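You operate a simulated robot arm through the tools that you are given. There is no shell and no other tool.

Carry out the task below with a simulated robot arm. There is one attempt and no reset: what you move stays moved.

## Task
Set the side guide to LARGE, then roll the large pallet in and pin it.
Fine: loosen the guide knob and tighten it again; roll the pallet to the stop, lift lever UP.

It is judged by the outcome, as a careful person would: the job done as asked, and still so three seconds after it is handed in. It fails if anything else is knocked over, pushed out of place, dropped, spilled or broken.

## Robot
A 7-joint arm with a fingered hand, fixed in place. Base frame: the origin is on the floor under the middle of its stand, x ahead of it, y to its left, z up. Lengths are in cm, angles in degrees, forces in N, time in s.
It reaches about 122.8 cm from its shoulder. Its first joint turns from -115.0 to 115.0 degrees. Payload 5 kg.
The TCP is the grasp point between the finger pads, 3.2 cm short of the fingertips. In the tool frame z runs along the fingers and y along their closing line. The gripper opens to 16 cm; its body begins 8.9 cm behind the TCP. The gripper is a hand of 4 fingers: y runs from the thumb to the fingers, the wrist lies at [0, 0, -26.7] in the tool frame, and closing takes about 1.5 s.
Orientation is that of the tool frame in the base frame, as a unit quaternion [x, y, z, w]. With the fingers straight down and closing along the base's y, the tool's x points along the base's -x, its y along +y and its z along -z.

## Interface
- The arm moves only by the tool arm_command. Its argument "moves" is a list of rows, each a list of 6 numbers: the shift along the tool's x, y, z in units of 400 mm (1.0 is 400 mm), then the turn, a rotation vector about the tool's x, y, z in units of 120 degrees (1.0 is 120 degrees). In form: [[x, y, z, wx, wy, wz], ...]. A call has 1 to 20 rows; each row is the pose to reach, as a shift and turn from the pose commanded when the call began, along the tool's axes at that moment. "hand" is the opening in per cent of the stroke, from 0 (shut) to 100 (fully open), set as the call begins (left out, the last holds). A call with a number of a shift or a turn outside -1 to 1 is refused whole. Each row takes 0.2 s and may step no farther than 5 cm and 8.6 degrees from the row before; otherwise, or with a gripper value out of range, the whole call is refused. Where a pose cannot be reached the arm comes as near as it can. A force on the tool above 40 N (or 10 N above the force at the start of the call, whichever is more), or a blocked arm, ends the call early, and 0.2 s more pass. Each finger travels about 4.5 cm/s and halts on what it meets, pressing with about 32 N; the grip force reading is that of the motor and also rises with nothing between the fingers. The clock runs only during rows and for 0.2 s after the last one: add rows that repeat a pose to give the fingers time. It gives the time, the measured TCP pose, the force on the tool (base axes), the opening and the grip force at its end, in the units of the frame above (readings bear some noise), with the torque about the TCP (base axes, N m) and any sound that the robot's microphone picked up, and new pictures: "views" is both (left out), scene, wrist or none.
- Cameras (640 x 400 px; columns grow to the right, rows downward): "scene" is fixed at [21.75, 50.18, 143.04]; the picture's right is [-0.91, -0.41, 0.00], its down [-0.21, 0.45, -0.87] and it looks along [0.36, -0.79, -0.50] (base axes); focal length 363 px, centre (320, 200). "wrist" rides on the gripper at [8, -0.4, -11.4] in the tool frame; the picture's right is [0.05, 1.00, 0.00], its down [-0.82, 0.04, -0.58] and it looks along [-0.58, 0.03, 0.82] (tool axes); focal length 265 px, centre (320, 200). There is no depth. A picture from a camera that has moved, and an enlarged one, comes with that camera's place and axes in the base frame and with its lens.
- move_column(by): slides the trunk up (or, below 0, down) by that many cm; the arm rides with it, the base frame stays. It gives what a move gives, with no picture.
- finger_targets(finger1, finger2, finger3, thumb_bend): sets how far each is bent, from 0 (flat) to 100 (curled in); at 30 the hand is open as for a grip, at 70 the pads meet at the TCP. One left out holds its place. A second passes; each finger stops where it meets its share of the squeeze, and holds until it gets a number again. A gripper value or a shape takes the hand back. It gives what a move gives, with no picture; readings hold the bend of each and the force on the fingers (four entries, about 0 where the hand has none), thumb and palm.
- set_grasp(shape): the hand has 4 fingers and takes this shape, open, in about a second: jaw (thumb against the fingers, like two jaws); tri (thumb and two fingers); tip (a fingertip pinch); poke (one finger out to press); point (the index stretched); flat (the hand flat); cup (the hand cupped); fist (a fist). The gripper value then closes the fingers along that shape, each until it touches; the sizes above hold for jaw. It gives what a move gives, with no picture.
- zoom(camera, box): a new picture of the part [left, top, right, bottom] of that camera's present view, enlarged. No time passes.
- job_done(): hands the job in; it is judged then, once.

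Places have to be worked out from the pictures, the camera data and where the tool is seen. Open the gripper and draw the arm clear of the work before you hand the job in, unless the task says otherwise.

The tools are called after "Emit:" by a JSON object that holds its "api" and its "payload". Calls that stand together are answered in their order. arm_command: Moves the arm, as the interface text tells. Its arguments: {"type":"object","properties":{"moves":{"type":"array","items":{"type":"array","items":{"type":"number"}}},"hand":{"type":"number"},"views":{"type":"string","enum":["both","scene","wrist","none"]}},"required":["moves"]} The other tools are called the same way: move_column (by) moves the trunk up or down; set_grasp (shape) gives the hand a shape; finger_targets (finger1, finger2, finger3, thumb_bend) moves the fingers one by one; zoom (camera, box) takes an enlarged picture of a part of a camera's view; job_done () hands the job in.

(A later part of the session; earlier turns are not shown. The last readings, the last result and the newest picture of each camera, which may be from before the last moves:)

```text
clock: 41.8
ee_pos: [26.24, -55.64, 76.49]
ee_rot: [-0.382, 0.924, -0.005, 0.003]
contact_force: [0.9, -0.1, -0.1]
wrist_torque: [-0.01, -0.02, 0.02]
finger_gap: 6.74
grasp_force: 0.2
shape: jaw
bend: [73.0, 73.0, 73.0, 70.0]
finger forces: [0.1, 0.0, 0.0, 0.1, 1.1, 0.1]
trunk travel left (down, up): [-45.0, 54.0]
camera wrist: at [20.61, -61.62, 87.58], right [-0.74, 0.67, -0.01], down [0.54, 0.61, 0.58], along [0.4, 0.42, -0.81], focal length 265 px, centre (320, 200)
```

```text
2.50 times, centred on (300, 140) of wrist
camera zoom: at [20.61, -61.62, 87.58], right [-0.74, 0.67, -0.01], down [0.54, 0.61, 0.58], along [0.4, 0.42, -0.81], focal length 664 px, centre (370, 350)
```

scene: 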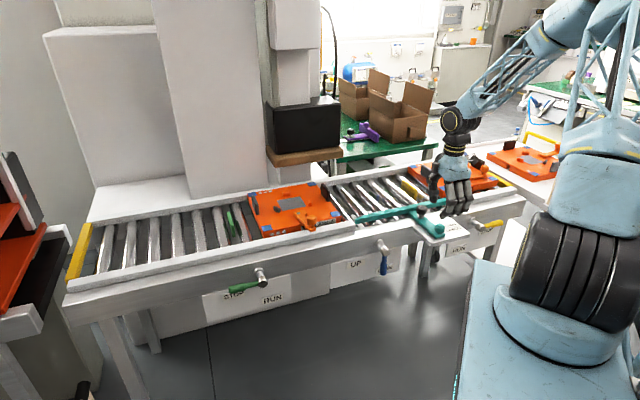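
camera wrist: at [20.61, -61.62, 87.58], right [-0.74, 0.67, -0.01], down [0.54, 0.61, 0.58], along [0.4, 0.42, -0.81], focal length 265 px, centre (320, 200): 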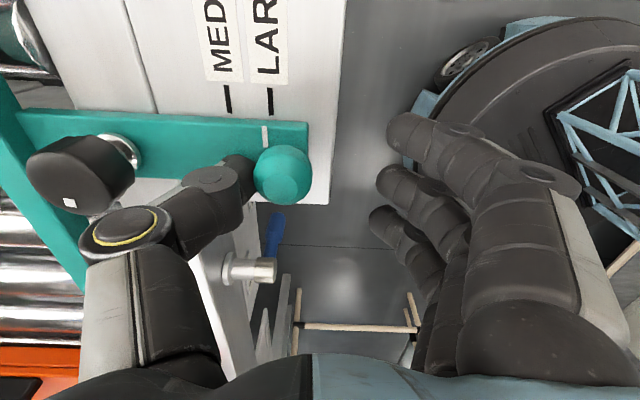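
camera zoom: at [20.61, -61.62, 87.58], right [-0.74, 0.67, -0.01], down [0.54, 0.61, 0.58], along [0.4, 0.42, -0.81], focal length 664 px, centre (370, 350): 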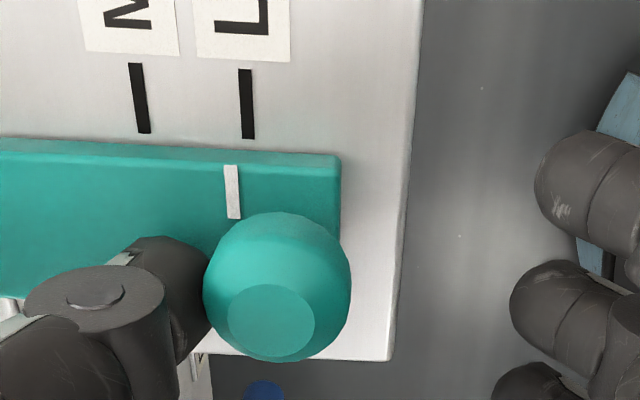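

Contact is just made (1 N). I'll push 3 mm more.

Emit:
{"api": "arm_command", "payload": {"moves": [[0, 0.003, 0, 0, 0, 0], [0, 0.006, 0, 0, 0, 0], [0, 0.0085, 0, 0, 0, 0], [0, 0.0085, 0, 0, 0, 0], [0, 0.0085, 0, 0, 0, 0]], "hand": 42, "views": "wrist"}}

Emit:
{"api": "zoom", "payload": {"camera": "wrist", "box": [220, 60, 380, 220]}}

```text
clock: 43.0
ee_pos: [25.96, -55.45, 76.44]
ee_rot: [-0.383, 0.924, -0.004, 0.004]
contact_force: [2.9, -1.5, 1.3]
wrist_torque: [-0.09, -0.11, -0.02]
finger_gap: 6.96
grasp_force: 0.1
shape: jaw
bend: [73.0, 73.0, 73.0, 70.0]
finger forces: [0.0, 0.1, 0.1, 0.0, 2.9, 0.1]
trunk travel left (down, up): [-45.0, 54.0]
camera wrist: at [20.38, -61.36, 87.56], right [-0.74, 0.67, -0.01], down [0.54, 0.61, 0.58], along [0.4, 0.42, -0.81], focal length 265 px, centre (320, 200)
```

wrist: 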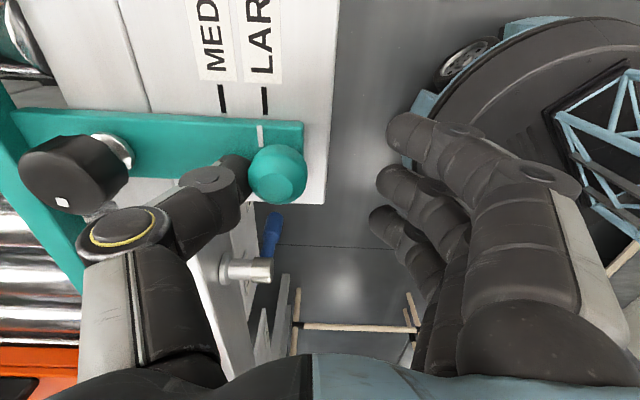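

```text
2.50 times, centred on (300, 140) of wrist
camera zoom: at [20.38, -61.36, 87.56], right [-0.74, 0.67, -0.01], down [0.54, 0.61, 0.58], along [0.4, 0.42, -0.81], focal length 664 px, centre (370, 350)
```

zoom: 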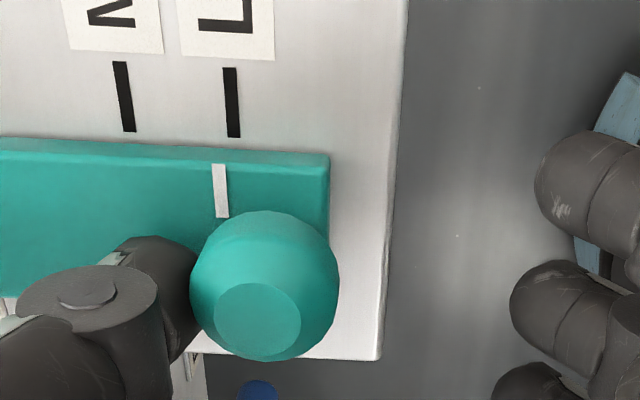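

The thumb flexes a bit (2.9 N) and the guide hardly moved. I'll push 4 mm more.

Emit:
{"api": "arm_command", "payload": {"moves": [[0, 0.003, 0, 0, 0, 0], [0, 0.006, 0, 0, 0, 0], [0, 0.01, 0, 0, 0, 0], [0, 0.01, 0, 0, 0, 0], [0, 0.01, 0, 0, 0, 0]], "hand": 42, "views": "wrist"}}

Emit:
{"api": "zoom", "payload": {"camera": "wrist", "box": [220, 60, 380, 220]}}

```text
clock: 44.2
ee_pos: [25.56, -55.06, 76.34]
ee_rot: [-0.382, 0.924, -0.004, 0.003]
contact_force: [1.3, -1.2, 0.6]
wrist_torque: [-0.06, -0.03, 0.01]
finger_gap: 6.94
grasp_force: 0.2
shape: jaw
bend: [73.0, 73.0, 73.0, 70.0]
finger forces: [0.0, 0.1, 0.0, 0.0, 2.8, 0.0]
trunk travel left (down, up): [-45.0, 54.0]
camera wrist: at [20.07, -61.04, 87.59], right [-0.74, 0.67, -0.01], down [0.54, 0.61, 0.58], along [0.4, 0.42, -0.81], focal length 265 px, centre (320, 200)
```

wrist: 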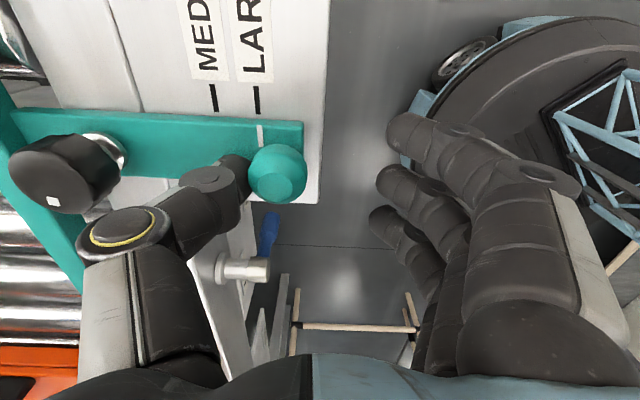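

```text
2.50 times, centred on (300, 140) of wrist
camera zoom: at [20.07, -61.04, 87.59], right [-0.74, 0.67, -0.01], down [0.54, 0.61, 0.58], along [0.4, 0.42, -0.81], focal length 664 px, centre (370, 350)
```

zoom: 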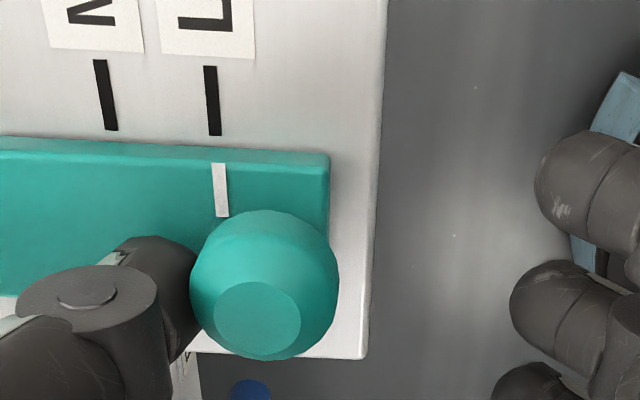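

The pointer has now gone slightly past (~2.5 mm by my parallax-corrected estimate). I'll back the hand off 3.8 cm (tool −y) so the camera is square over the pointer and the fingers come near the other side of the handle.

Emit:
{"api": "arm_command", "payload": {"moves": [[0, -0.02, 0, 0, 0, 0], [0, -0.04, 0, 0, 0, 0], [0, -0.06, 0, 0, 0, 0], [0, -0.08, 0, 0, 0, 0], [0, -0.093, 0, 0, 0, 0], [0, -0.093, 0, 0, 0, 0]], "hand": 42, "views": "wrist"}}

Emit:
{"api": "zoom", "payload": {"camera": "wrist", "box": [250, 60, 410, 220]}}

```text
clock: 45.6
ee_pos: [28.26, -57.71, 76.36]
ee_rot: [-0.382, 0.924, -0.004, 0.004]
contact_force: [0.3, 0.4, -0.3]
wrist_torque: [0.03, 0.0, -0.03]
finger_gap: 6.75
grasp_force: 0.0
shape: jaw
bend: [73.0, 73.0, 73.0, 70.0]
finger forces: [0.0, 0.1, 0.1, 0.0, 0.1, 0.0]
trunk travel left (down, up): [-45.0, 54.0]
camera wrist: at [22.75, -63.73, 87.56], right [-0.74, 0.67, -0.01], down [0.54, 0.61, 0.58], along [0.4, 0.42, -0.81], focal length 265 px, centre (320, 200)
```

wrist: 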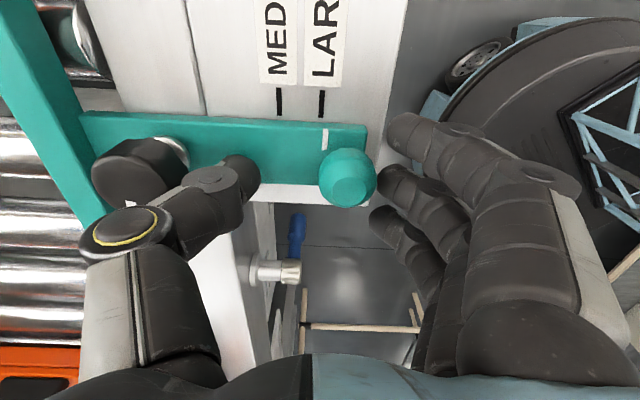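

```text
2.50 times, centred on (330, 140) of wrist
camera zoom: at [22.75, -63.73, 87.56], right [-0.74, 0.67, -0.01], down [0.54, 0.61, 0.58], along [0.4, 0.42, -0.81], focal length 664 px, centre (295, 350)
```

zoom: 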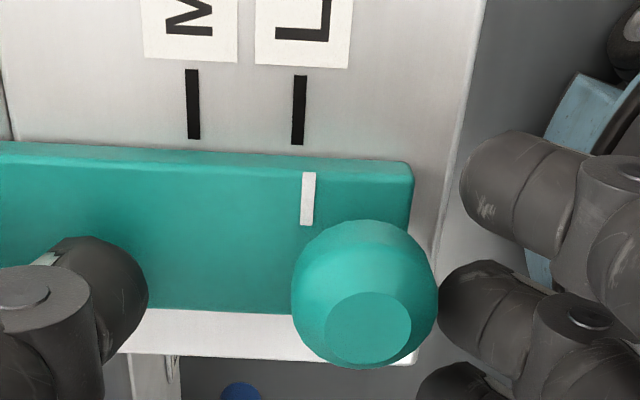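

Square-on, the pointer is ~3 mm past LARGE and the fingers are just at the handle. I'll push back (tool −y) 4 mm, expecting some finger flex.

Emit:
{"api": "arm_command", "payload": {"moves": [[0, -0.003, 0, 0, 0, 0], [0, -0.006, 0, 0, 0, 0], [0, -0.009, 0, 0, 0, 0], [0, -0.009, 0, 0, 0, 0], [0, -0.009, 0, 0, 0, 0]], "hand": 42, "views": "wrist"}}

Emit:
{"api": "zoom", "payload": {"camera": "wrist", "box": [250, 60, 410, 220]}}

```text
clock: 46.8
ee_pos: [28.58, -58.09, 76.36]
ee_rot: [-0.382, 0.924, -0.004, 0.004]
contact_force: [-0.5, -0.7, -0.6]
wrist_torque: [-0.01, 0.01, 0.04]
finger_gap: 6.73
grasp_force: 0.0
shape: jaw
bend: [73.0, 73.0, 73.0, 70.0]
finger forces: [0.0, 0.0, 0.0, 0.1, 0.1, 0.0]
trunk travel left (down, up): [-45.0, 54.0]
camera wrist: at [23.01, -63.96, 87.62], right [-0.74, 0.67, -0.01], down [0.54, 0.61, 0.58], along [0.4, 0.42, -0.81], focal length 265 px, centre (320, 200)
```

wrist: 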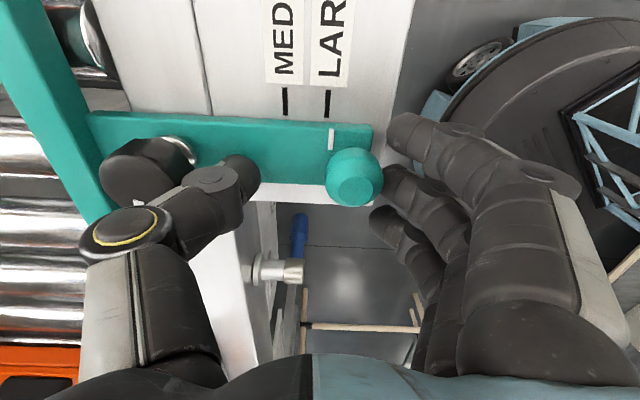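

```text
2.50 times, centred on (330, 140) of wrist
camera zoom: at [23.01, -63.96, 87.62], right [-0.74, 0.67, -0.01], down [0.54, 0.61, 0.58], along [0.4, 0.42, -0.81], focal length 664 px, centre (295, 350)
```

zoom: 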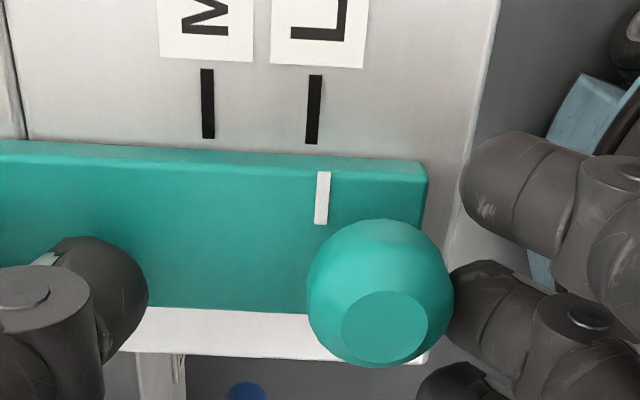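

No contact force yet. I'll push another 4 mm.

Emit:
{"api": "arm_command", "payload": {"moves": [[0, -0.003, 0, 0, 0, 0], [0, -0.006, 0, 0, 0, 0], [0, -0.01, 0, 0, 0, 0], [0, -0.01, 0, 0, 0, 0], [0, -0.01, 0, 0, 0, 0]], "hand": 42, "views": "wrist"}}

Emit:
{"api": "zoom", "payload": {"camera": "wrist", "box": [250, 60, 410, 220]}}

```text
clock: 48.0
ee_pos: [28.83, -58.31, 76.44]
ee_rot: [-0.381, 0.924, -0.005, 0.003]
contact_force: [-4.1, 5.2, 3.7]
wrist_torque: [-0.18, -0.14, 0.0]
finger_gap: 6.46
grasp_force: 0.1
shape: jaw
bend: [73.0, 73.0, 73.0, 70.0]
finger forces: [0.0, 1.1, 0.1, 0.0, 6.3, 0.1]
trunk travel left (down, up): [-45.0, 54.0]
camera wrist: at [23.23, -64.19, 87.65], right [-0.74, 0.67, -0.01], down [0.54, 0.61, 0.58], along [0.4, 0.42, -0.81], focal length 265 px, centre (320, 200)
```

wrist: 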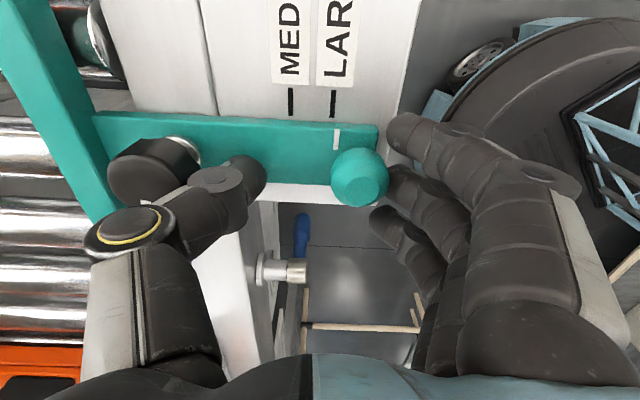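

```text
2.50 times, centred on (330, 140) of wrist
camera zoom: at [23.23, -64.19, 87.65], right [-0.74, 0.67, -0.01], down [0.54, 0.61, 0.58], along [0.4, 0.42, -0.81], focal length 664 px, centre (295, 350)
```

zoom: 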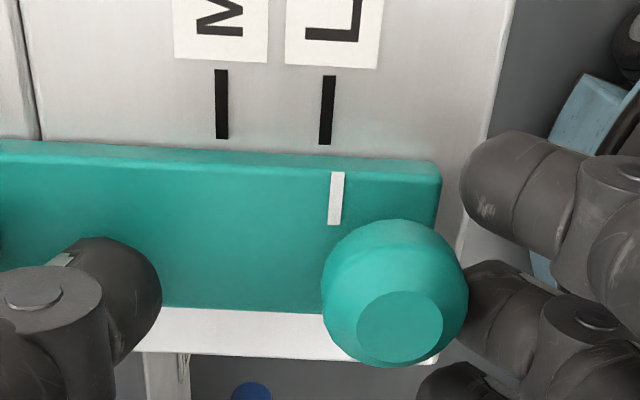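

The thumb's back now touches the black knob, so instead of moving the arm I'll close the hand slightly (42→38 %), letting the fingers nudge the handle back ~3 mm and taking the thumb off the knob.

Emit:
{"api": "arm_command", "payload": {"moves": [[0, 0, 0, 0, 0, 0], [0, 0, 0, 0, 0, 0], [0, 0, 0, 0, 0, 0]], "hand": 38, "views": "wrist"}}

Emit:
{"api": "zoom", "payload": {"camera": "wrist", "box": [250, 60, 410, 220]}}

```text
clock: 48.8
ee_pos: [28.84, -58.15, 76.36]
ee_rot: [-0.381, 0.924, -0.004, 0.004]
contact_force: [-2.6, 2.8, 2.3]
wrist_torque: [-0.02, 0.01, -0.01]
finger_gap: 6.19
grasp_force: 0.1
shape: jaw
bend: [73.0, 73.0, 73.0, 70.0]
finger forces: [0.0, 2.4, 0.0, 0.1, 1.3, 0.1]
trunk travel left (down, up): [-45.0, 54.0]
camera wrist: at [23.26, -64.22, 87.64], right [-0.74, 0.67, -0.01], down [0.54, 0.61, 0.58], along [0.4, 0.42, -0.81], focal length 265 px, centre (320, 200)
```

wrist: 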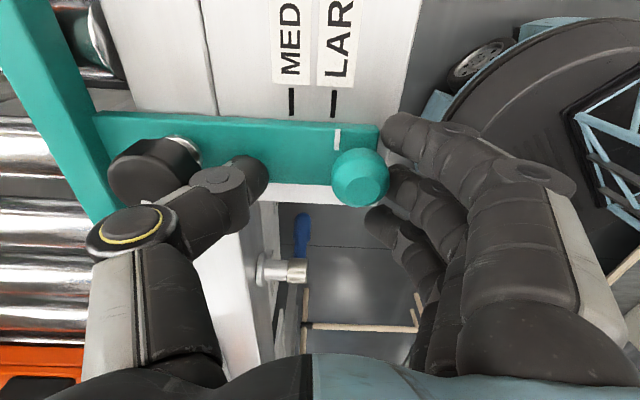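

```text
2.50 times, centred on (330, 140) of wrist
camera zoom: at [23.26, -64.22, 87.64], right [-0.74, 0.67, -0.01], down [0.54, 0.61, 0.58], along [0.4, 0.42, -0.81], focal length 664 px, centre (295, 350)
```

zoom: 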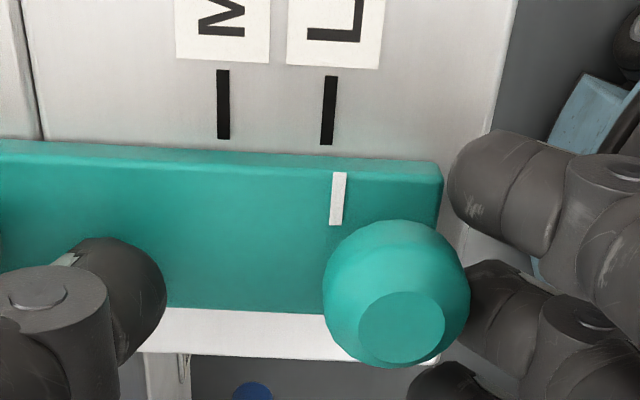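

Finger force is 2.4 N but the guide has barely moved. I'll close a bit more, to 34 %.

Emit:
{"api": "arm_command", "payload": {"moves": [[0, 0, 0, 0, 0, 0], [0, 0, 0, 0, 0, 0], [0, 0, 0, 0, 0, 0]], "hand": 34, "views": "wrist"}}

Emit:
{"api": "zoom", "payload": {"camera": "wrist", "box": [250, 60, 410, 220]}}

```text
clock: 49.6
ee_pos: [28.74, -58.31, 76.51]
ee_rot: [-0.382, 0.924, -0.004, 0.004]
contact_force: [-2.0, 2.7, 0.4]
wrist_torque: [0.07, 0.05, -0.02]
finger_gap: 5.62
grasp_force: 0.0
shape: jaw
bend: [73.0, 73.0, 73.0, 70.0]
finger forces: [0.0, 2.8, 0.0, 0.0, 0.0, 0.0]
trunk travel left (down, up): [-45.0, 54.0]
camera wrist: at [23.25, -64.23, 87.64], right [-0.74, 0.67, -0.01], down [0.54, 0.61, 0.58], along [0.4, 0.42, -0.81], focal length 265 px, centre (320, 200)
```

wrist: 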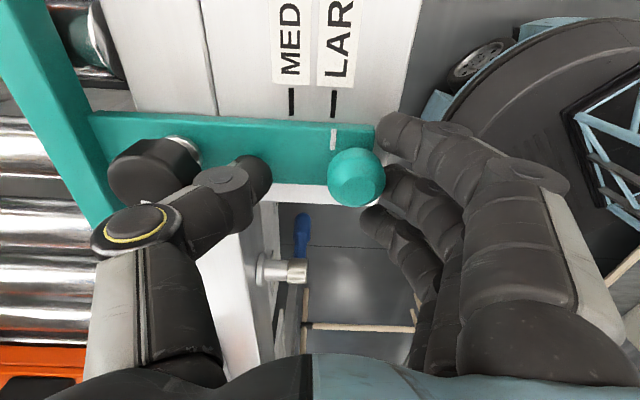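

```text
2.50 times, centred on (330, 140) of wrist
camera zoom: at [23.25, -64.23, 87.64], right [-0.74, 0.67, -0.01], down [0.54, 0.61, 0.58], along [0.4, 0.42, -0.81], focal length 664 px, centre (295, 350)
```

zoom: 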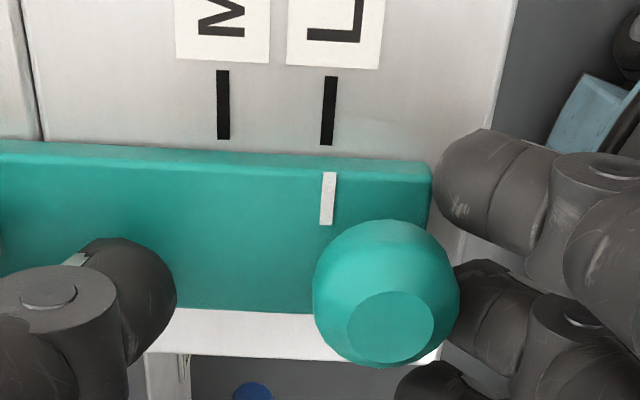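

The pointer is now within about 1 mm of the LARGE line. I'll ease the hand 0.8 cm off the handle (tool +y), then lift straight up.

Emit:
{"api": "arm_command", "payload": {"moves": [[0, 0.01, 0, 0, 0, 0], [0, 0.02, 0, 0, 0, 0], [0, 0.02, -0.03, 0, 0, 0], [0, 0.02, -0.09, 0, 0, 0], [0, 0.02, -0.16, 0, 0, 0], [0, 0.0, -0.22, 0, 0, 0], [0, 0.0, -0.22, 0, 0, 0]], "hand": 34}}

Emit:
{"api": "zoom", "payload": {"camera": "wrist", "box": [260, 40, 400, 180]}}

Emit:
{"api": "zoom", "payload": {"camera": "scene", "box": [385, 170, 475, 240]}}

```text
clock: 51.2
ee_pos: [28.71, -58.3, 85.34]
ee_rot: [-0.382, 0.924, -0.005, 0.003]
contact_force: [-0.9, -0.7, 0.2]
wrist_torque: [-0.02, 0.0, -0.03]
finger_gap: 5.49
grasp_force: 0.0
shape: jaw
bend: [73.0, 73.0, 73.0, 70.0]
finger forces: [0.0, 0.1, 0.2, 0.0, 0.0, 0.0]
trunk travel left (down, up): [-45.0, 54.0]
camera wrist: at [23.16, -64.24, 96.53], right [-0.74, 0.67, -0.01], down [0.54, 0.61, 0.58], along [0.4, 0.42, -0.81], focal length 265 px, centre (320, 200)
```

scene: 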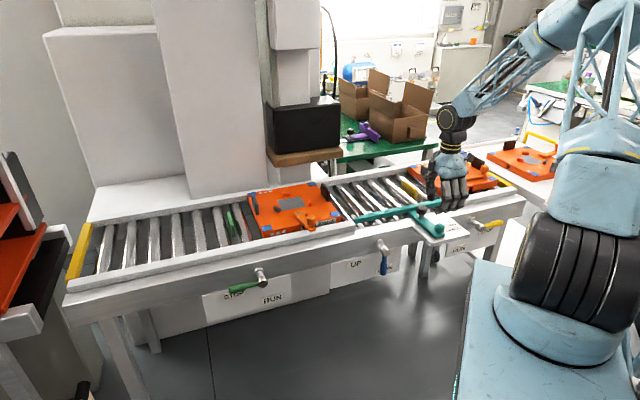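
wrist: 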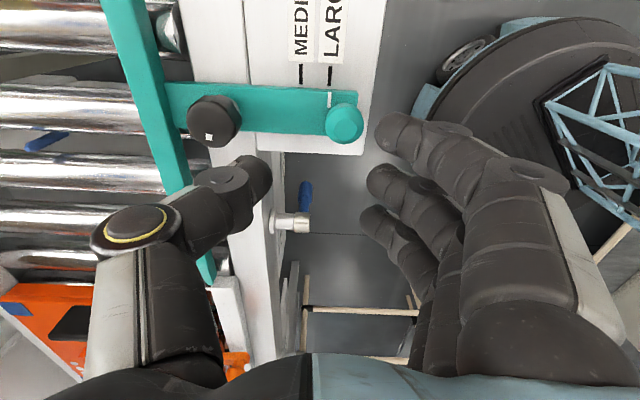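

```text
2.86 times, centred on (330, 110) of wrist
camera zoom: at [23.16, -64.24, 96.53], right [-0.74, 0.67, -0.01], down [0.54, 0.61, 0.58], along [0.4, 0.42, -0.81], focal length 758 px, centre (291, 457)
```

zoom: 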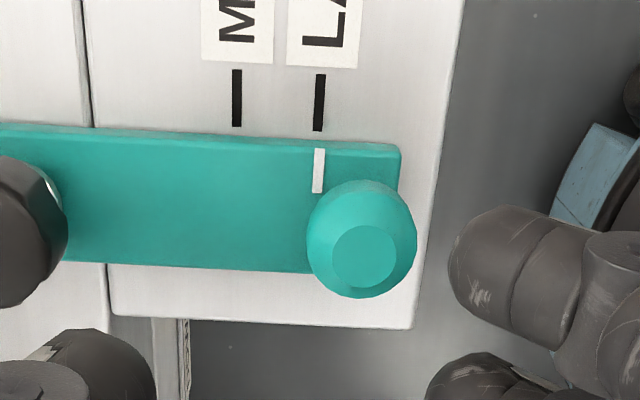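

```text
5.71 times, centred on (430, 205) of scene
camera zoom: at [21.75, 50.18, 143.04], right [-0.91, -0.41, 0.0], down [-0.21, 0.45, -0.87], along [0.36, -0.79, -0.5], focal length 2076 px, centre (-309, 171)
```

zoom: 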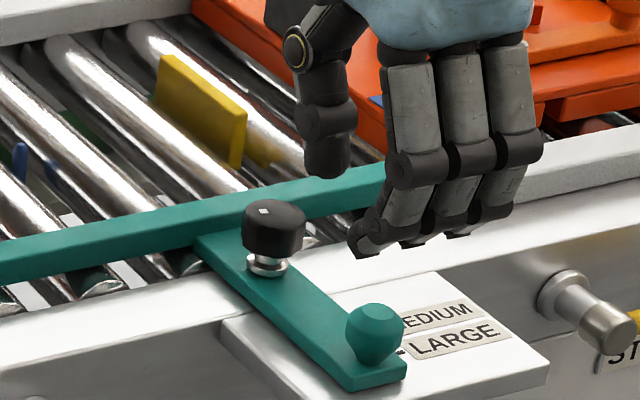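

The guide pointer is on the LARGE line (≈1 mm). Now I move the hand back over the black knob (8.5 cm along tool −y) at the same height to check clearance to the guide bar before tightening.

Emit:
{"api": "arm_command", "payload": {"moves": [[0.003, -0.045, 0, 0, 0, 0], [0.006, -0.09, 0, 0, 0, 0], [0.01, -0.135, 0, 0, 0, 0], [0.013, -0.18, 0, 0, 0, 0], [0.016, -0.2137, 0, 0, 0, 0], [0.016, -0.2137, 0, 0, 0, 0]], "hand": 45}}

Emit:
{"api": "zoom", "payload": {"camera": "wrist", "box": [200, 60, 440, 260]}}

Emit:
{"api": "zoom", "payload": {"camera": "scene", "box": [385, 150, 475, 240]}}

```text
clock: 52.6
ee_pos: [34.17, -64.82, 85.28]
ee_rot: [-0.383, 0.924, -0.004, 0.004]
contact_force: [-0.5, 0.7, -0.2]
wrist_torque: [0.02, -0.01, 0.03]
finger_gap: 7.12
grasp_force: 0.0
shape: jaw
bend: [73.0, 73.0, 73.0, 70.0]
finger forces: [0.1, 0.1, 0.1, 0.1, 0.0, 0.0]
trunk travel left (down, up): [-45.0, 54.0]
camera wrist: at [28.72, -70.74, 96.52], right [-0.74, 0.67, -0.01], down [0.54, 0.61, 0.58], along [0.4, 0.42, -0.81], focal length 265 px, centre (320, 200)
```

scene: 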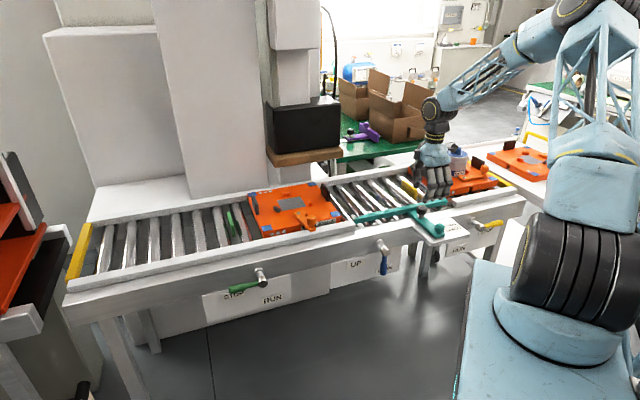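
wrist: 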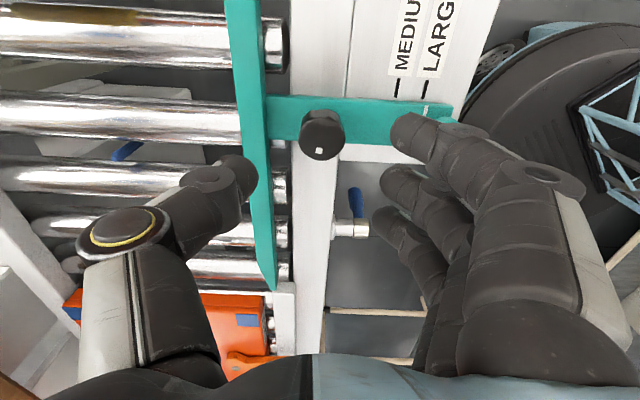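

```text
2.00 times, centred on (320, 160) of wrist
camera zoom: at [28.72, -70.74, 96.52], right [-0.74, 0.67, -0.01], down [0.54, 0.61, 0.58], along [0.4, 0.42, -0.81], focal length 531 px, centre (320, 280)
```

zoom: 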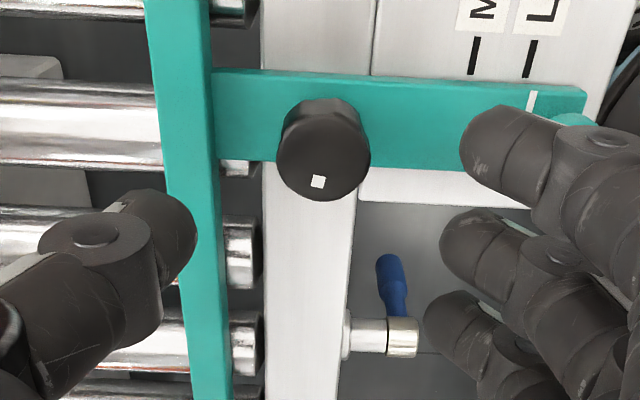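

```text
4.44 times, centred on (430, 195) of scene
camera zoom: at [21.75, 50.18, 143.04], right [-0.91, -0.41, 0.0], down [-0.21, 0.45, -0.87], along [0.36, -0.79, -0.5], focal length 1614 px, centre (-169, 222)
```

zoom: 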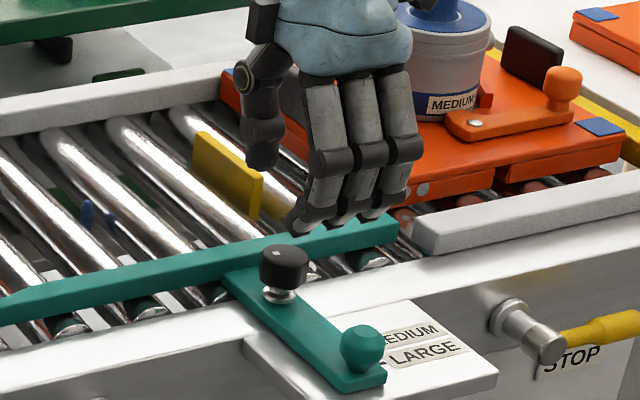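

The gap between knob and guide bar is about 2.7 cm, just enough for the thumb. I'll narrow to 33 %, shift 4 mm (tool −x) to centre on the knob, and descend to TCP z≈77.2.

Emit:
{"api": "arm_command", "payload": {"moves": [[-0.005, 0, 0, 0, 0, 0], [-0.01, 0, 0.0, 0, 0, 0], [-0.01, 0, 0.06, 0, 0, 0], [-0.01, 0, 0.11, 0, 0, 0], [-0.01, 0, 0.15, 0, 0, 0], [-0.01, 0, 0.18, 0, 0, 0], [-0.01, 0, 0.202, 0, 0, 0], [-0.01, 0, 0.202, 0, 0, 0]], "hand": 33}}

Emit:
{"api": "zoom", "payload": {"camera": "wrist", "box": [200, 60, 440, 260]}}

Emit:
{"api": "zoom", "payload": {"camera": "scene", "box": [385, 150, 475, 240]}}

```text
clock: 54.4
ee_pos: [34.61, -64.56, 77.16]
ee_rot: [-0.382, 0.924, -0.004, 0.004]
contact_force: [-0.9, 0.6, -0.2]
wrist_torque: [-0.03, -0.02, 0.0]
finger_gap: 5.35
grasp_force: 0.0
shape: jaw
bend: [73.0, 73.0, 73.0, 70.0]
finger forces: [0.0, 0.0, 0.1, 0.0, 0.1, 0.0]
trunk travel left (down, up): [-45.0, 54.0]
camera wrist: at [29.11, -70.44, 88.46], right [-0.74, 0.67, -0.01], down [0.54, 0.61, 0.58], along [0.4, 0.42, -0.81], focal length 265 px, centre (320, 200)
```

scene: 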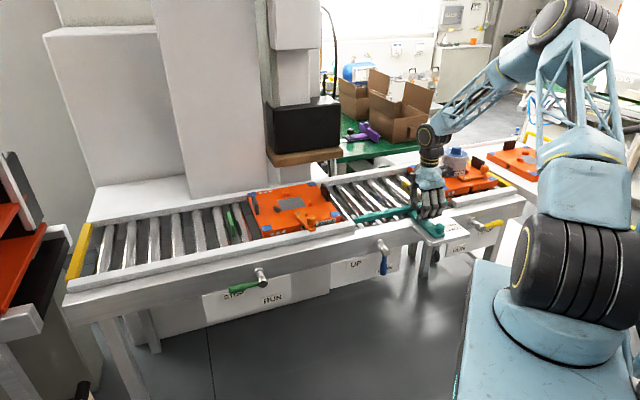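
wrist: 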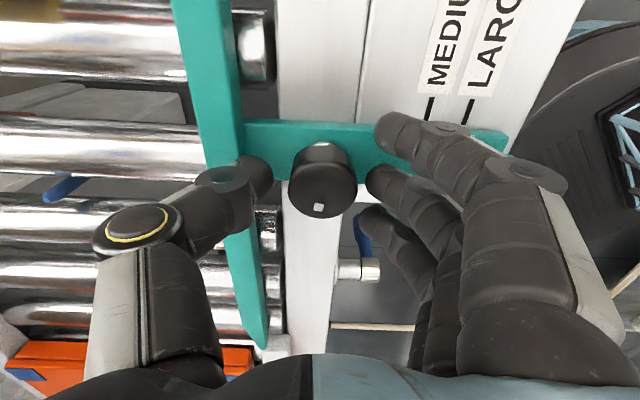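

```text
2.00 times, centred on (320, 160) of wrist
camera zoom: at [29.11, -70.44, 88.46], right [-0.74, 0.67, -0.01], down [0.54, 0.61, 0.58], along [0.4, 0.42, -0.81], focal length 531 px, centre (320, 280)
```

zoom: 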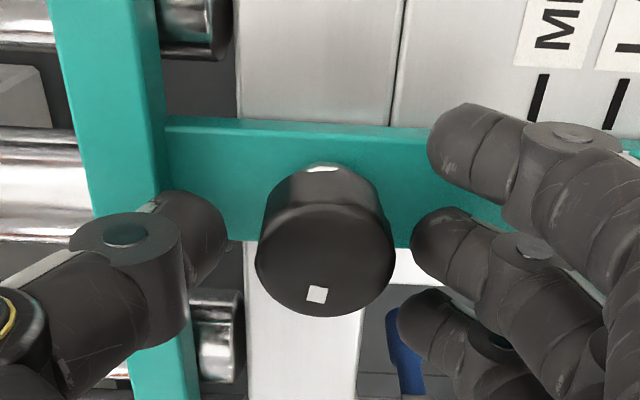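

```text
4.44 times, centred on (430, 195) of scene
camera zoom: at [21.75, 50.18, 143.04], right [-0.91, -0.41, 0.0], down [-0.21, 0.45, -0.87], along [0.36, -0.79, -0.5], focal length 1614 px, centre (-169, 222)
```

zoom: 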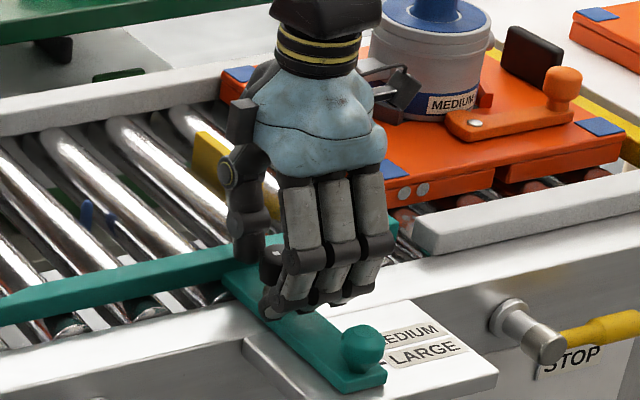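

No contact and the knob is centred. Closing on the knob now.

Emit:
{"api": "arm_command", "payload": {"moves": [[0, 0, 0, 0, 0, 0], [0, 0, 0, 0, 0, 0], [0, 0, 0, 0, 0, 0], [0, 0, 0, 0, 0, 0], [0, 0, 0, 0, 0, 0], [0, 0, 0, 0, 0, 0]], "hand": 0, "views": "wrist"}}

```text
clock: 55.8
ee_pos: [34.66, -64.63, 77.27]
ee_rot: [-0.382, 0.924, -0.005, 0.004]
contact_force: [7.6, -10.7, -2.3]
wrist_torque: [-0.12, -0.13, 0.05]
finger_gap: 1.45
grasp_force: 31.9
shape: jaw
bend: [70.0, 73.0, 69.0, 70.0]
finger forces: [6.8, 12.1, 0.0, 0.0, 29.1, 0.0]
trunk travel left (down, up): [-45.0, 54.0]
camera wrist: at [29.19, -70.53, 88.46], right [-0.74, 0.67, -0.01], down [0.54, 0.61, 0.58], along [0.4, 0.42, -0.81], focal length 265 px, centre (320, 200)
```

wrist: 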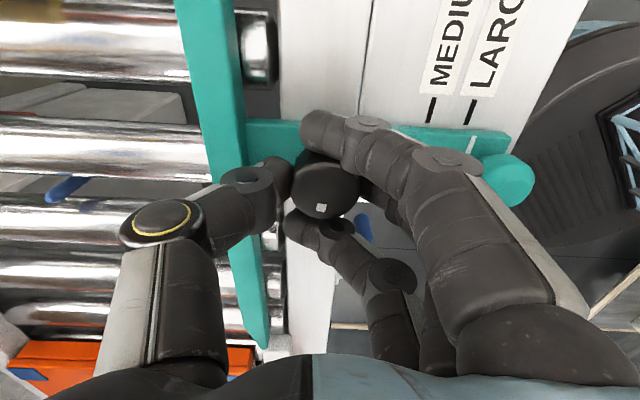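

The knob is gripped well. Now I tighten: turn clockwise (tool +z) 60°, watching torque and force.

Emit:
{"api": "arm_command", "payload": {"moves": [[0, 0, 0, 0, 0, 0.042], [0, 0, 0, 0, 0, 0.084], [0, 0, 0, 0, 0, 0.126], [0, 0, 0, 0, 0, 0.168], [0, 0, 0, 0, 0, 0.21], [0, 0, 0, 0, 0, 0.252], [0, 0, 0, 0, 0, 0.294], [0, 0, 0, 0, 0, 0.336], [0, 0, 0, 0, 0, 0.378], [0, 0, 0, 0, 0, 0.42], [0, 0, 0, 0, 0, 0.462], [0, 0, 0, 0, 0, 0.5]], "hand": 0, "views": "wrist"}}

Emit:
{"api": "zoom", "payload": {"camera": "wrist", "box": [200, 60, 440, 260]}}

```text
clock: 58.4
ee_pos: [34.65, -64.64, 77.19]
ee_rot: [0.132, 0.991, -0.001, 0.006]
contact_force: [2.1, -31.3, 0.6]
wrist_torque: [-0.74, -0.06, 0.09]
finger_gap: 1.59
grasp_force: 31.8
shape: jaw
bend: [71.0, 73.0, 69.0, 70.0]
finger forces: [3.2, 9.4, 0.0, 0.0, 39.7, 0.0]
trunk travel left (down, up): [-45.0, 54.0]
camera wrist: at [26.61, -62.96, 88.31], right [0.21, 0.98, 0.0], down [0.79, -0.17, 0.59], along [0.57, -0.13, -0.81], focal length 265 px, centre (320, 200)
```

wrist: 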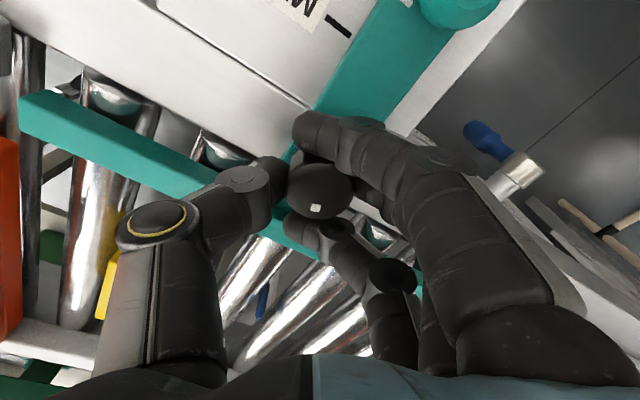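

```text
2.00 times, centred on (320, 160) of wrist
camera zoom: at [26.61, -62.96, 88.31], right [0.21, 0.98, 0.0], down [0.79, -0.17, 0.59], along [0.57, -0.13, -0.81], focal length 531 px, centre (320, 280)
```

zoom: 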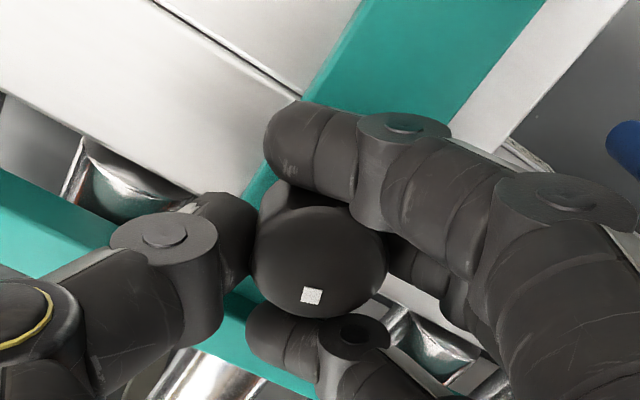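

The knob follows the hand. The thumb side is carrying most of the load (31 N), so I'll ease the hand 2 mm toward the thumb as I turn another 60° clockwise.

Emit:
{"api": "arm_command", "payload": {"moves": [[0, -0.003, 0, 0, 0, 0.03], [0.0005, -0.006, 0, 0, 0, 0.06], [0.001, -0.006, 0, 0, 0, 0.1], [0.0015, -0.006, 0, 0, 0, 0.142], [0.002, -0.0055, 0, 0, 0, 0.184], [0.0025, -0.005, 0, 0, 0, 0.226], [0.003, -0.005, 0, 0, 0, 0.268], [0.0035, -0.0045, 0, 0, 0, 0.31], [0.004, -0.004, 0, 0, 0, 0.352], [0.0045, -0.0035, 0, 0, 0, 0.394], [0.005, -0.003, 0, 0, 0, 0.436], [0.005, -0.003, 0, 0, 0, 0.478], [0.005, -0.003, 0, 0, 0, 0.5]], "hand": 0}}

Emit:
{"api": "zoom", "payload": {"camera": "wrist", "box": [200, 60, 440, 260]}}

Emit:
{"api": "zoom", "payload": {"camera": "scene", "box": [385, 150, 475, 240]}}

```text
clock: 61.2
ee_pos: [34.21, -64.77, 77.11]
ee_rot: [0.61, 0.793, 0.002, 0.005]
contact_force: [-16.3, -25.6, -3.5]
wrist_torque: [-0.44, 0.27, 0.84]
finger_gap: 1.51
grasp_force: 32.7
shape: jaw
bend: [71.0, 72.0, 69.0, 70.0]
finger forces: [0.0, 12.2, 0.0, 0.0, 36.8, 0.1]
trunk travel left (down, up): [-45.0, 54.0]
camera wrist: at [31.69, -57.03, 88.35], right [0.95, 0.31, 0.01], down [0.24, -0.77, 0.58], along [0.18, -0.55, -0.81], focal length 265 px, centre (320, 200)
```

scene: 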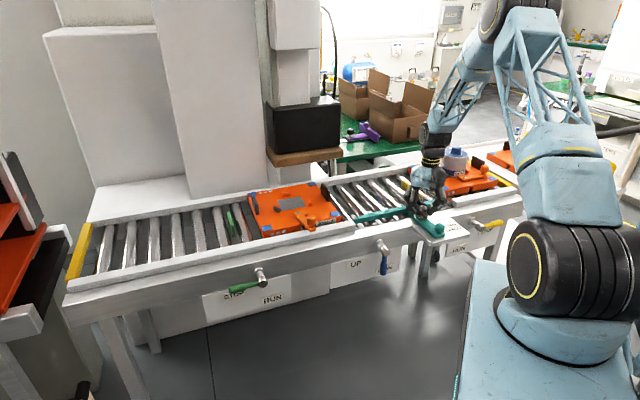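
wrist: 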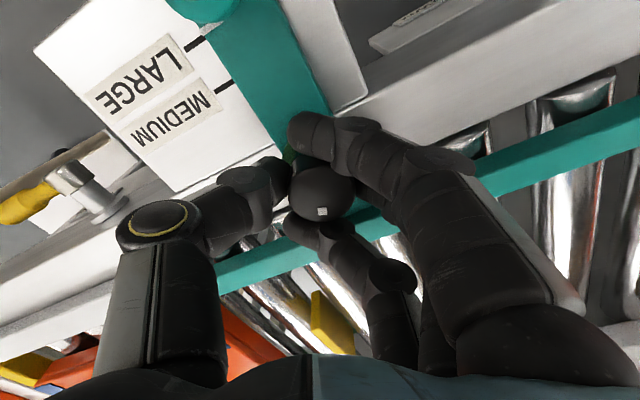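

```text
2.00 times, centred on (320, 160) of wrist
camera zoom: at [31.69, -57.03, 88.35], right [0.95, 0.31, 0.01], down [0.24, -0.77, 0.58], along [0.18, -0.55, -0.81], focal length 531 px, centre (320, 280)
```

zoom: 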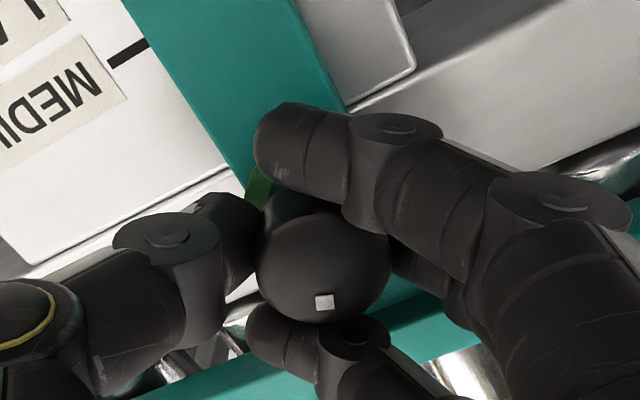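

```text
4.44 times, centred on (430, 195) of scene
camera zoom: at [21.75, 50.18, 143.04], right [-0.91, -0.41, 0.0], down [-0.21, 0.45, -0.87], along [0.36, -0.79, -0.5], focal length 1614 px, centre (-169, 222)
```

zoom: 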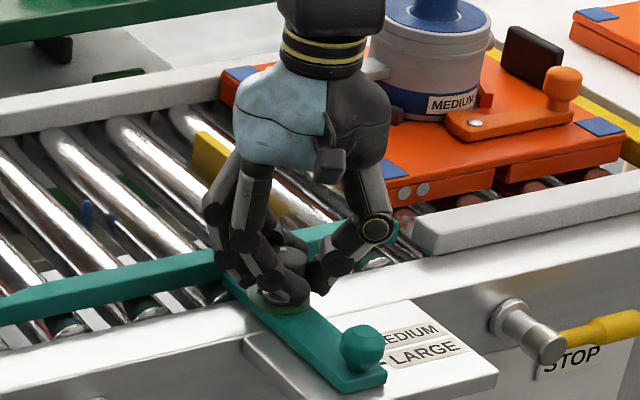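

The green ring is back under the knob and torque rose to 0.84 N·m: it's tight, at about its original angle. I'll release and lift clear to check that the guide still points to LARGE.

Emit:
{"api": "arm_command", "payload": {"moves": [[0, 0, 0, 0, 0, 0], [0, 0, 0, 0, 0, 0], [0, 0, 0, 0, 0, 0], [0, 0, 0, 0, 0, 0], [0, 0, -0.03, 0, 0, 0], [0, 0, -0.09, 0, 0, 0], [0, 0, -0.16, 0, 0, 0], [0, 0, -0.25, 0, 0, 0], [0, 0, -0.25, 0, 0, 0]], "hand": 40}}

Emit:
{"api": "zoom", "payload": {"camera": "wrist", "box": [180, 20, 420, 200]}}

Emit:
{"api": "zoom", "payload": {"camera": "scene", "box": [385, 170, 475, 240]}}

```text
clock: 63.2
ee_pos: [34.35, -64.48, 87.27]
ee_rot: [0.61, 0.792, 0.001, 0.006]
contact_force: [1.1, 1.0, 0.1]
wrist_torque: [-0.02, -0.02, -0.01]
finger_gap: 6.35
grasp_force: 0.0
shape: jaw
bend: [73.0, 73.0, 73.0, 70.0]
finger forces: [0.0, 0.0, 0.0, 0.1, 0.1, 0.1]
trunk travel left (down, up): [-45.0, 54.0]
camera wrist: at [31.69, -56.81, 98.47], right [0.95, 0.31, 0.01], down [0.24, -0.77, 0.58], along [0.19, -0.55, -0.81], focal length 265 px, centre (320, 200)
```

scene: 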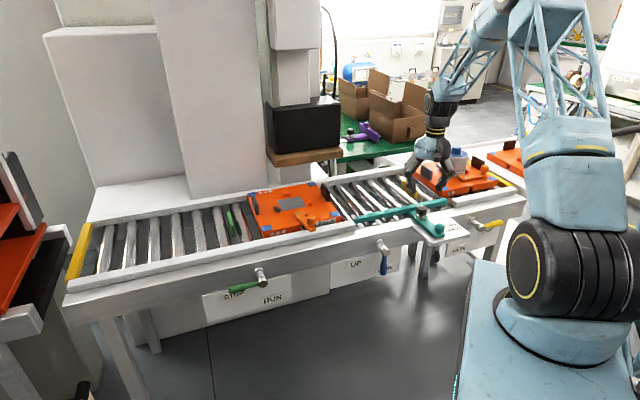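
wrist: 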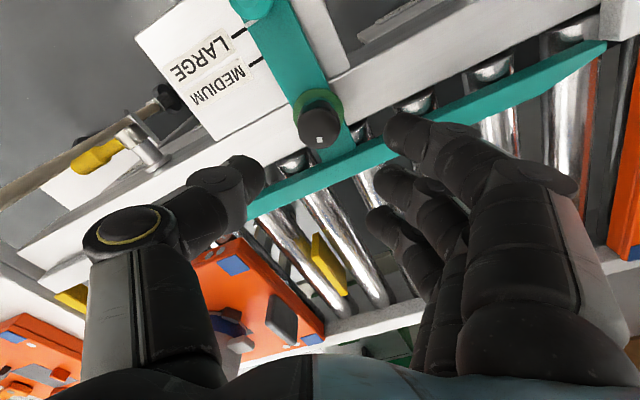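

```text
2.22 times, centred on (300, 110) of wrist
camera zoom: at [31.69, -56.81, 98.47], right [0.95, 0.31, 0.01], down [0.24, -0.77, 0.58], along [0.19, -0.55, -0.81], focal length 590 px, centre (364, 400)
```

zoom: 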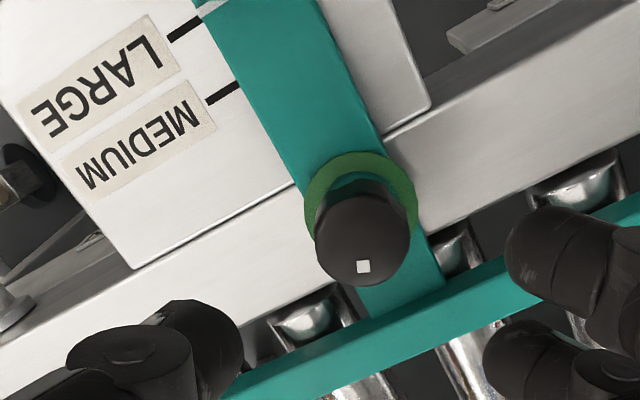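

```text
5.71 times, centred on (430, 205) of scene
camera zoom: at [21.75, 50.18, 143.04], right [-0.91, -0.41, 0.0], down [-0.21, 0.45, -0.87], along [0.36, -0.79, -0.5], focal length 2076 px, centre (-309, 171)
```

zoom: 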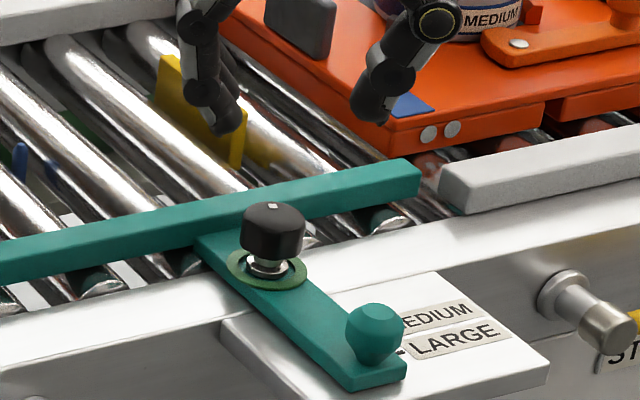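

Knob tight (green ring), pointer on LARGE. Next is the pallet: I'll travel at safe height toward the large pallet's outer upright plate (est. [88.5, -41, 78]), half way first, turning square to the conveyor.

Emit:
{"api": "arm_command", "payload": {"moves": [[0.0, 0.05, -0.04, 0, 0, -0.03], [0.018, 0.15, -0.0675, 0, 0, -0.07], [0.036, 0.25, -0.0675, 0, 0, -0.11], [0.054, 0.35, -0.0675, 0, 0, -0.15], [0.072, 0.45, -0.0675, 0, 0, -0.19], [0.09, 0.55, -0.0675, 0, 0, -0.22], [0.1, 0.65, -0.0675, 0, 0, -0.24], [0.108, 0.73, -0.0675, 0, 0, -0.25], [0.108, 0.73, -0.0675, 0, 0, -0.25]], "hand": 60}}

```text
clock: 65.2
ee_pos: [61.37, -52.82, 90.16]
ee_rot: [0.383, 0.924, -0.001, 0.005]
contact_force: [0.3, -0.1, -0.2]
wrist_torque: [-0.02, -0.05, 0.03]
finger_gap: 9.57
grasp_force: 0.0
shape: jaw
bend: [71.0, 71.0, 71.0, 69.0]
finger forces: [0.0, 0.0, 0.0, 0.0, 0.1, 0.1]
trunk travel left (down, up): [-45.0, 54.0]
camera wrist: at [55.3, -47.29, 101.36], right [0.67, 0.74, 0.0], down [0.6, -0.54, 0.59], along [0.44, -0.39, -0.81], focal length 265 px, centre (320, 200)
```

scene: 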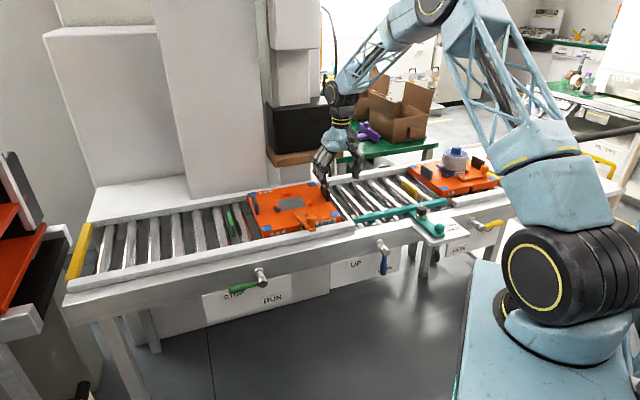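
wrist: 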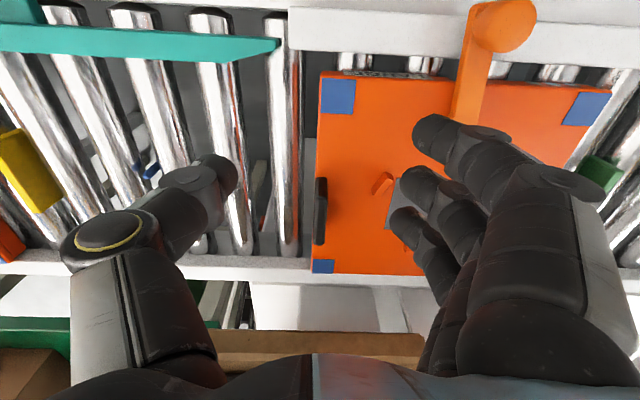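

Good view: the guide bar now clears the pallet's near edge, and the pallet's own orange lever overhangs the rail but should pass. I'll continue to a point above the outer grey plate.

Emit:
{"api": "arm_command", "payload": {"moves": [[-0.039, 0.098, 0, 0, 0, 0], [-0.077, 0.196, 0, 0, 0, 0], [-0.116, 0.295, 0, 0, 0, 0], [-0.154, 0.393, 0, 0, 0, 0], [-0.193, 0.491, 0, 0, 0, 0], [-0.231, 0.589, 0, 0, 0, 0], [-0.27, 0.6875, 0, 0, 0, 0], [-0.27, 0.6875, 0, 0, 0, 0]], "hand": 60}}

Emit:
{"api": "zoom", "payload": {"camera": "wrist", "box": [160, 60, 480, 300]}}

Emit:
{"api": "zoom", "payload": {"camera": "scene", "box": [200, 110, 380, 250]}}

```text
clock: 67.0
ee_pos: [88.54, -40.91, 90.37]
ee_rot: [0.383, 0.924, 0.0, 0.005]
contact_force: [0.2, 0.6, 0.0]
wrist_torque: [-0.02, -0.01, -0.02]
finger_gap: 9.58
grasp_force: 0.1
shape: jaw
bend: [71.0, 71.0, 71.0, 69.0]
finger forces: [0.0, 0.0, 0.0, 0.1, 0.0, 0.0]
trunk travel left (down, up): [-45.0, 54.0]
camera wrist: at [82.41, -35.49, 101.48], right [0.67, 0.74, 0.0], down [0.6, -0.54, 0.59], along [0.44, -0.39, -0.81], focal length 265 px, centre (320, 200)
```

scene: 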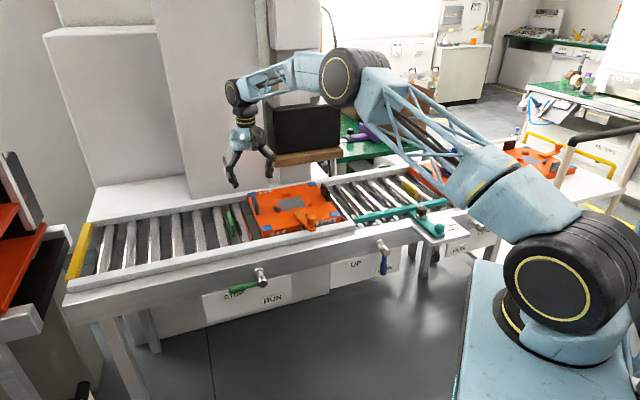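
wrist: 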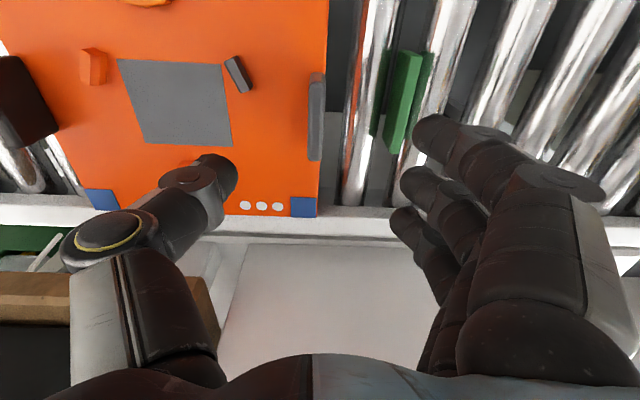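

```text
1.67 times, centred on (320, 180) of wrist
camera zoom: at [82.41, -35.49, 101.48], right [0.67, 0.74, 0.0], down [0.6, -0.54, 0.59], along [0.44, -0.39, -0.81], focal length 442 px, centre (320, 233)
```

zoom: 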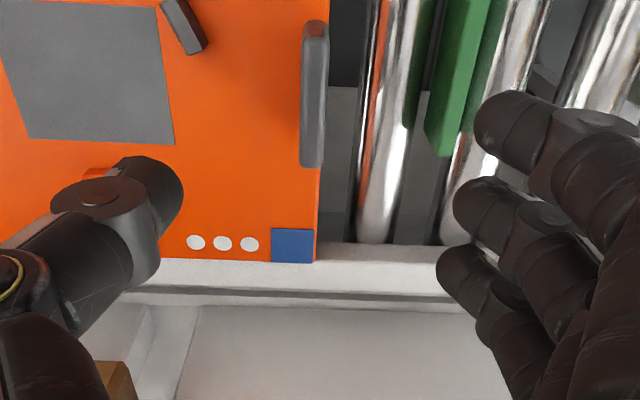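

```text
2.86 times, centred on (290, 180) of scene
camera zoom: at [21.75, 50.18, 143.04], right [-0.91, -0.41, 0.0], down [-0.21, 0.45, -0.87], along [0.36, -0.79, -0.5], focal length 1038 px, centre (406, 257)
```

zoom: 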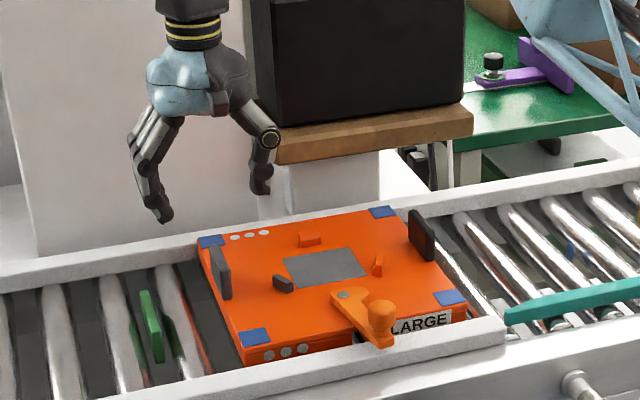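

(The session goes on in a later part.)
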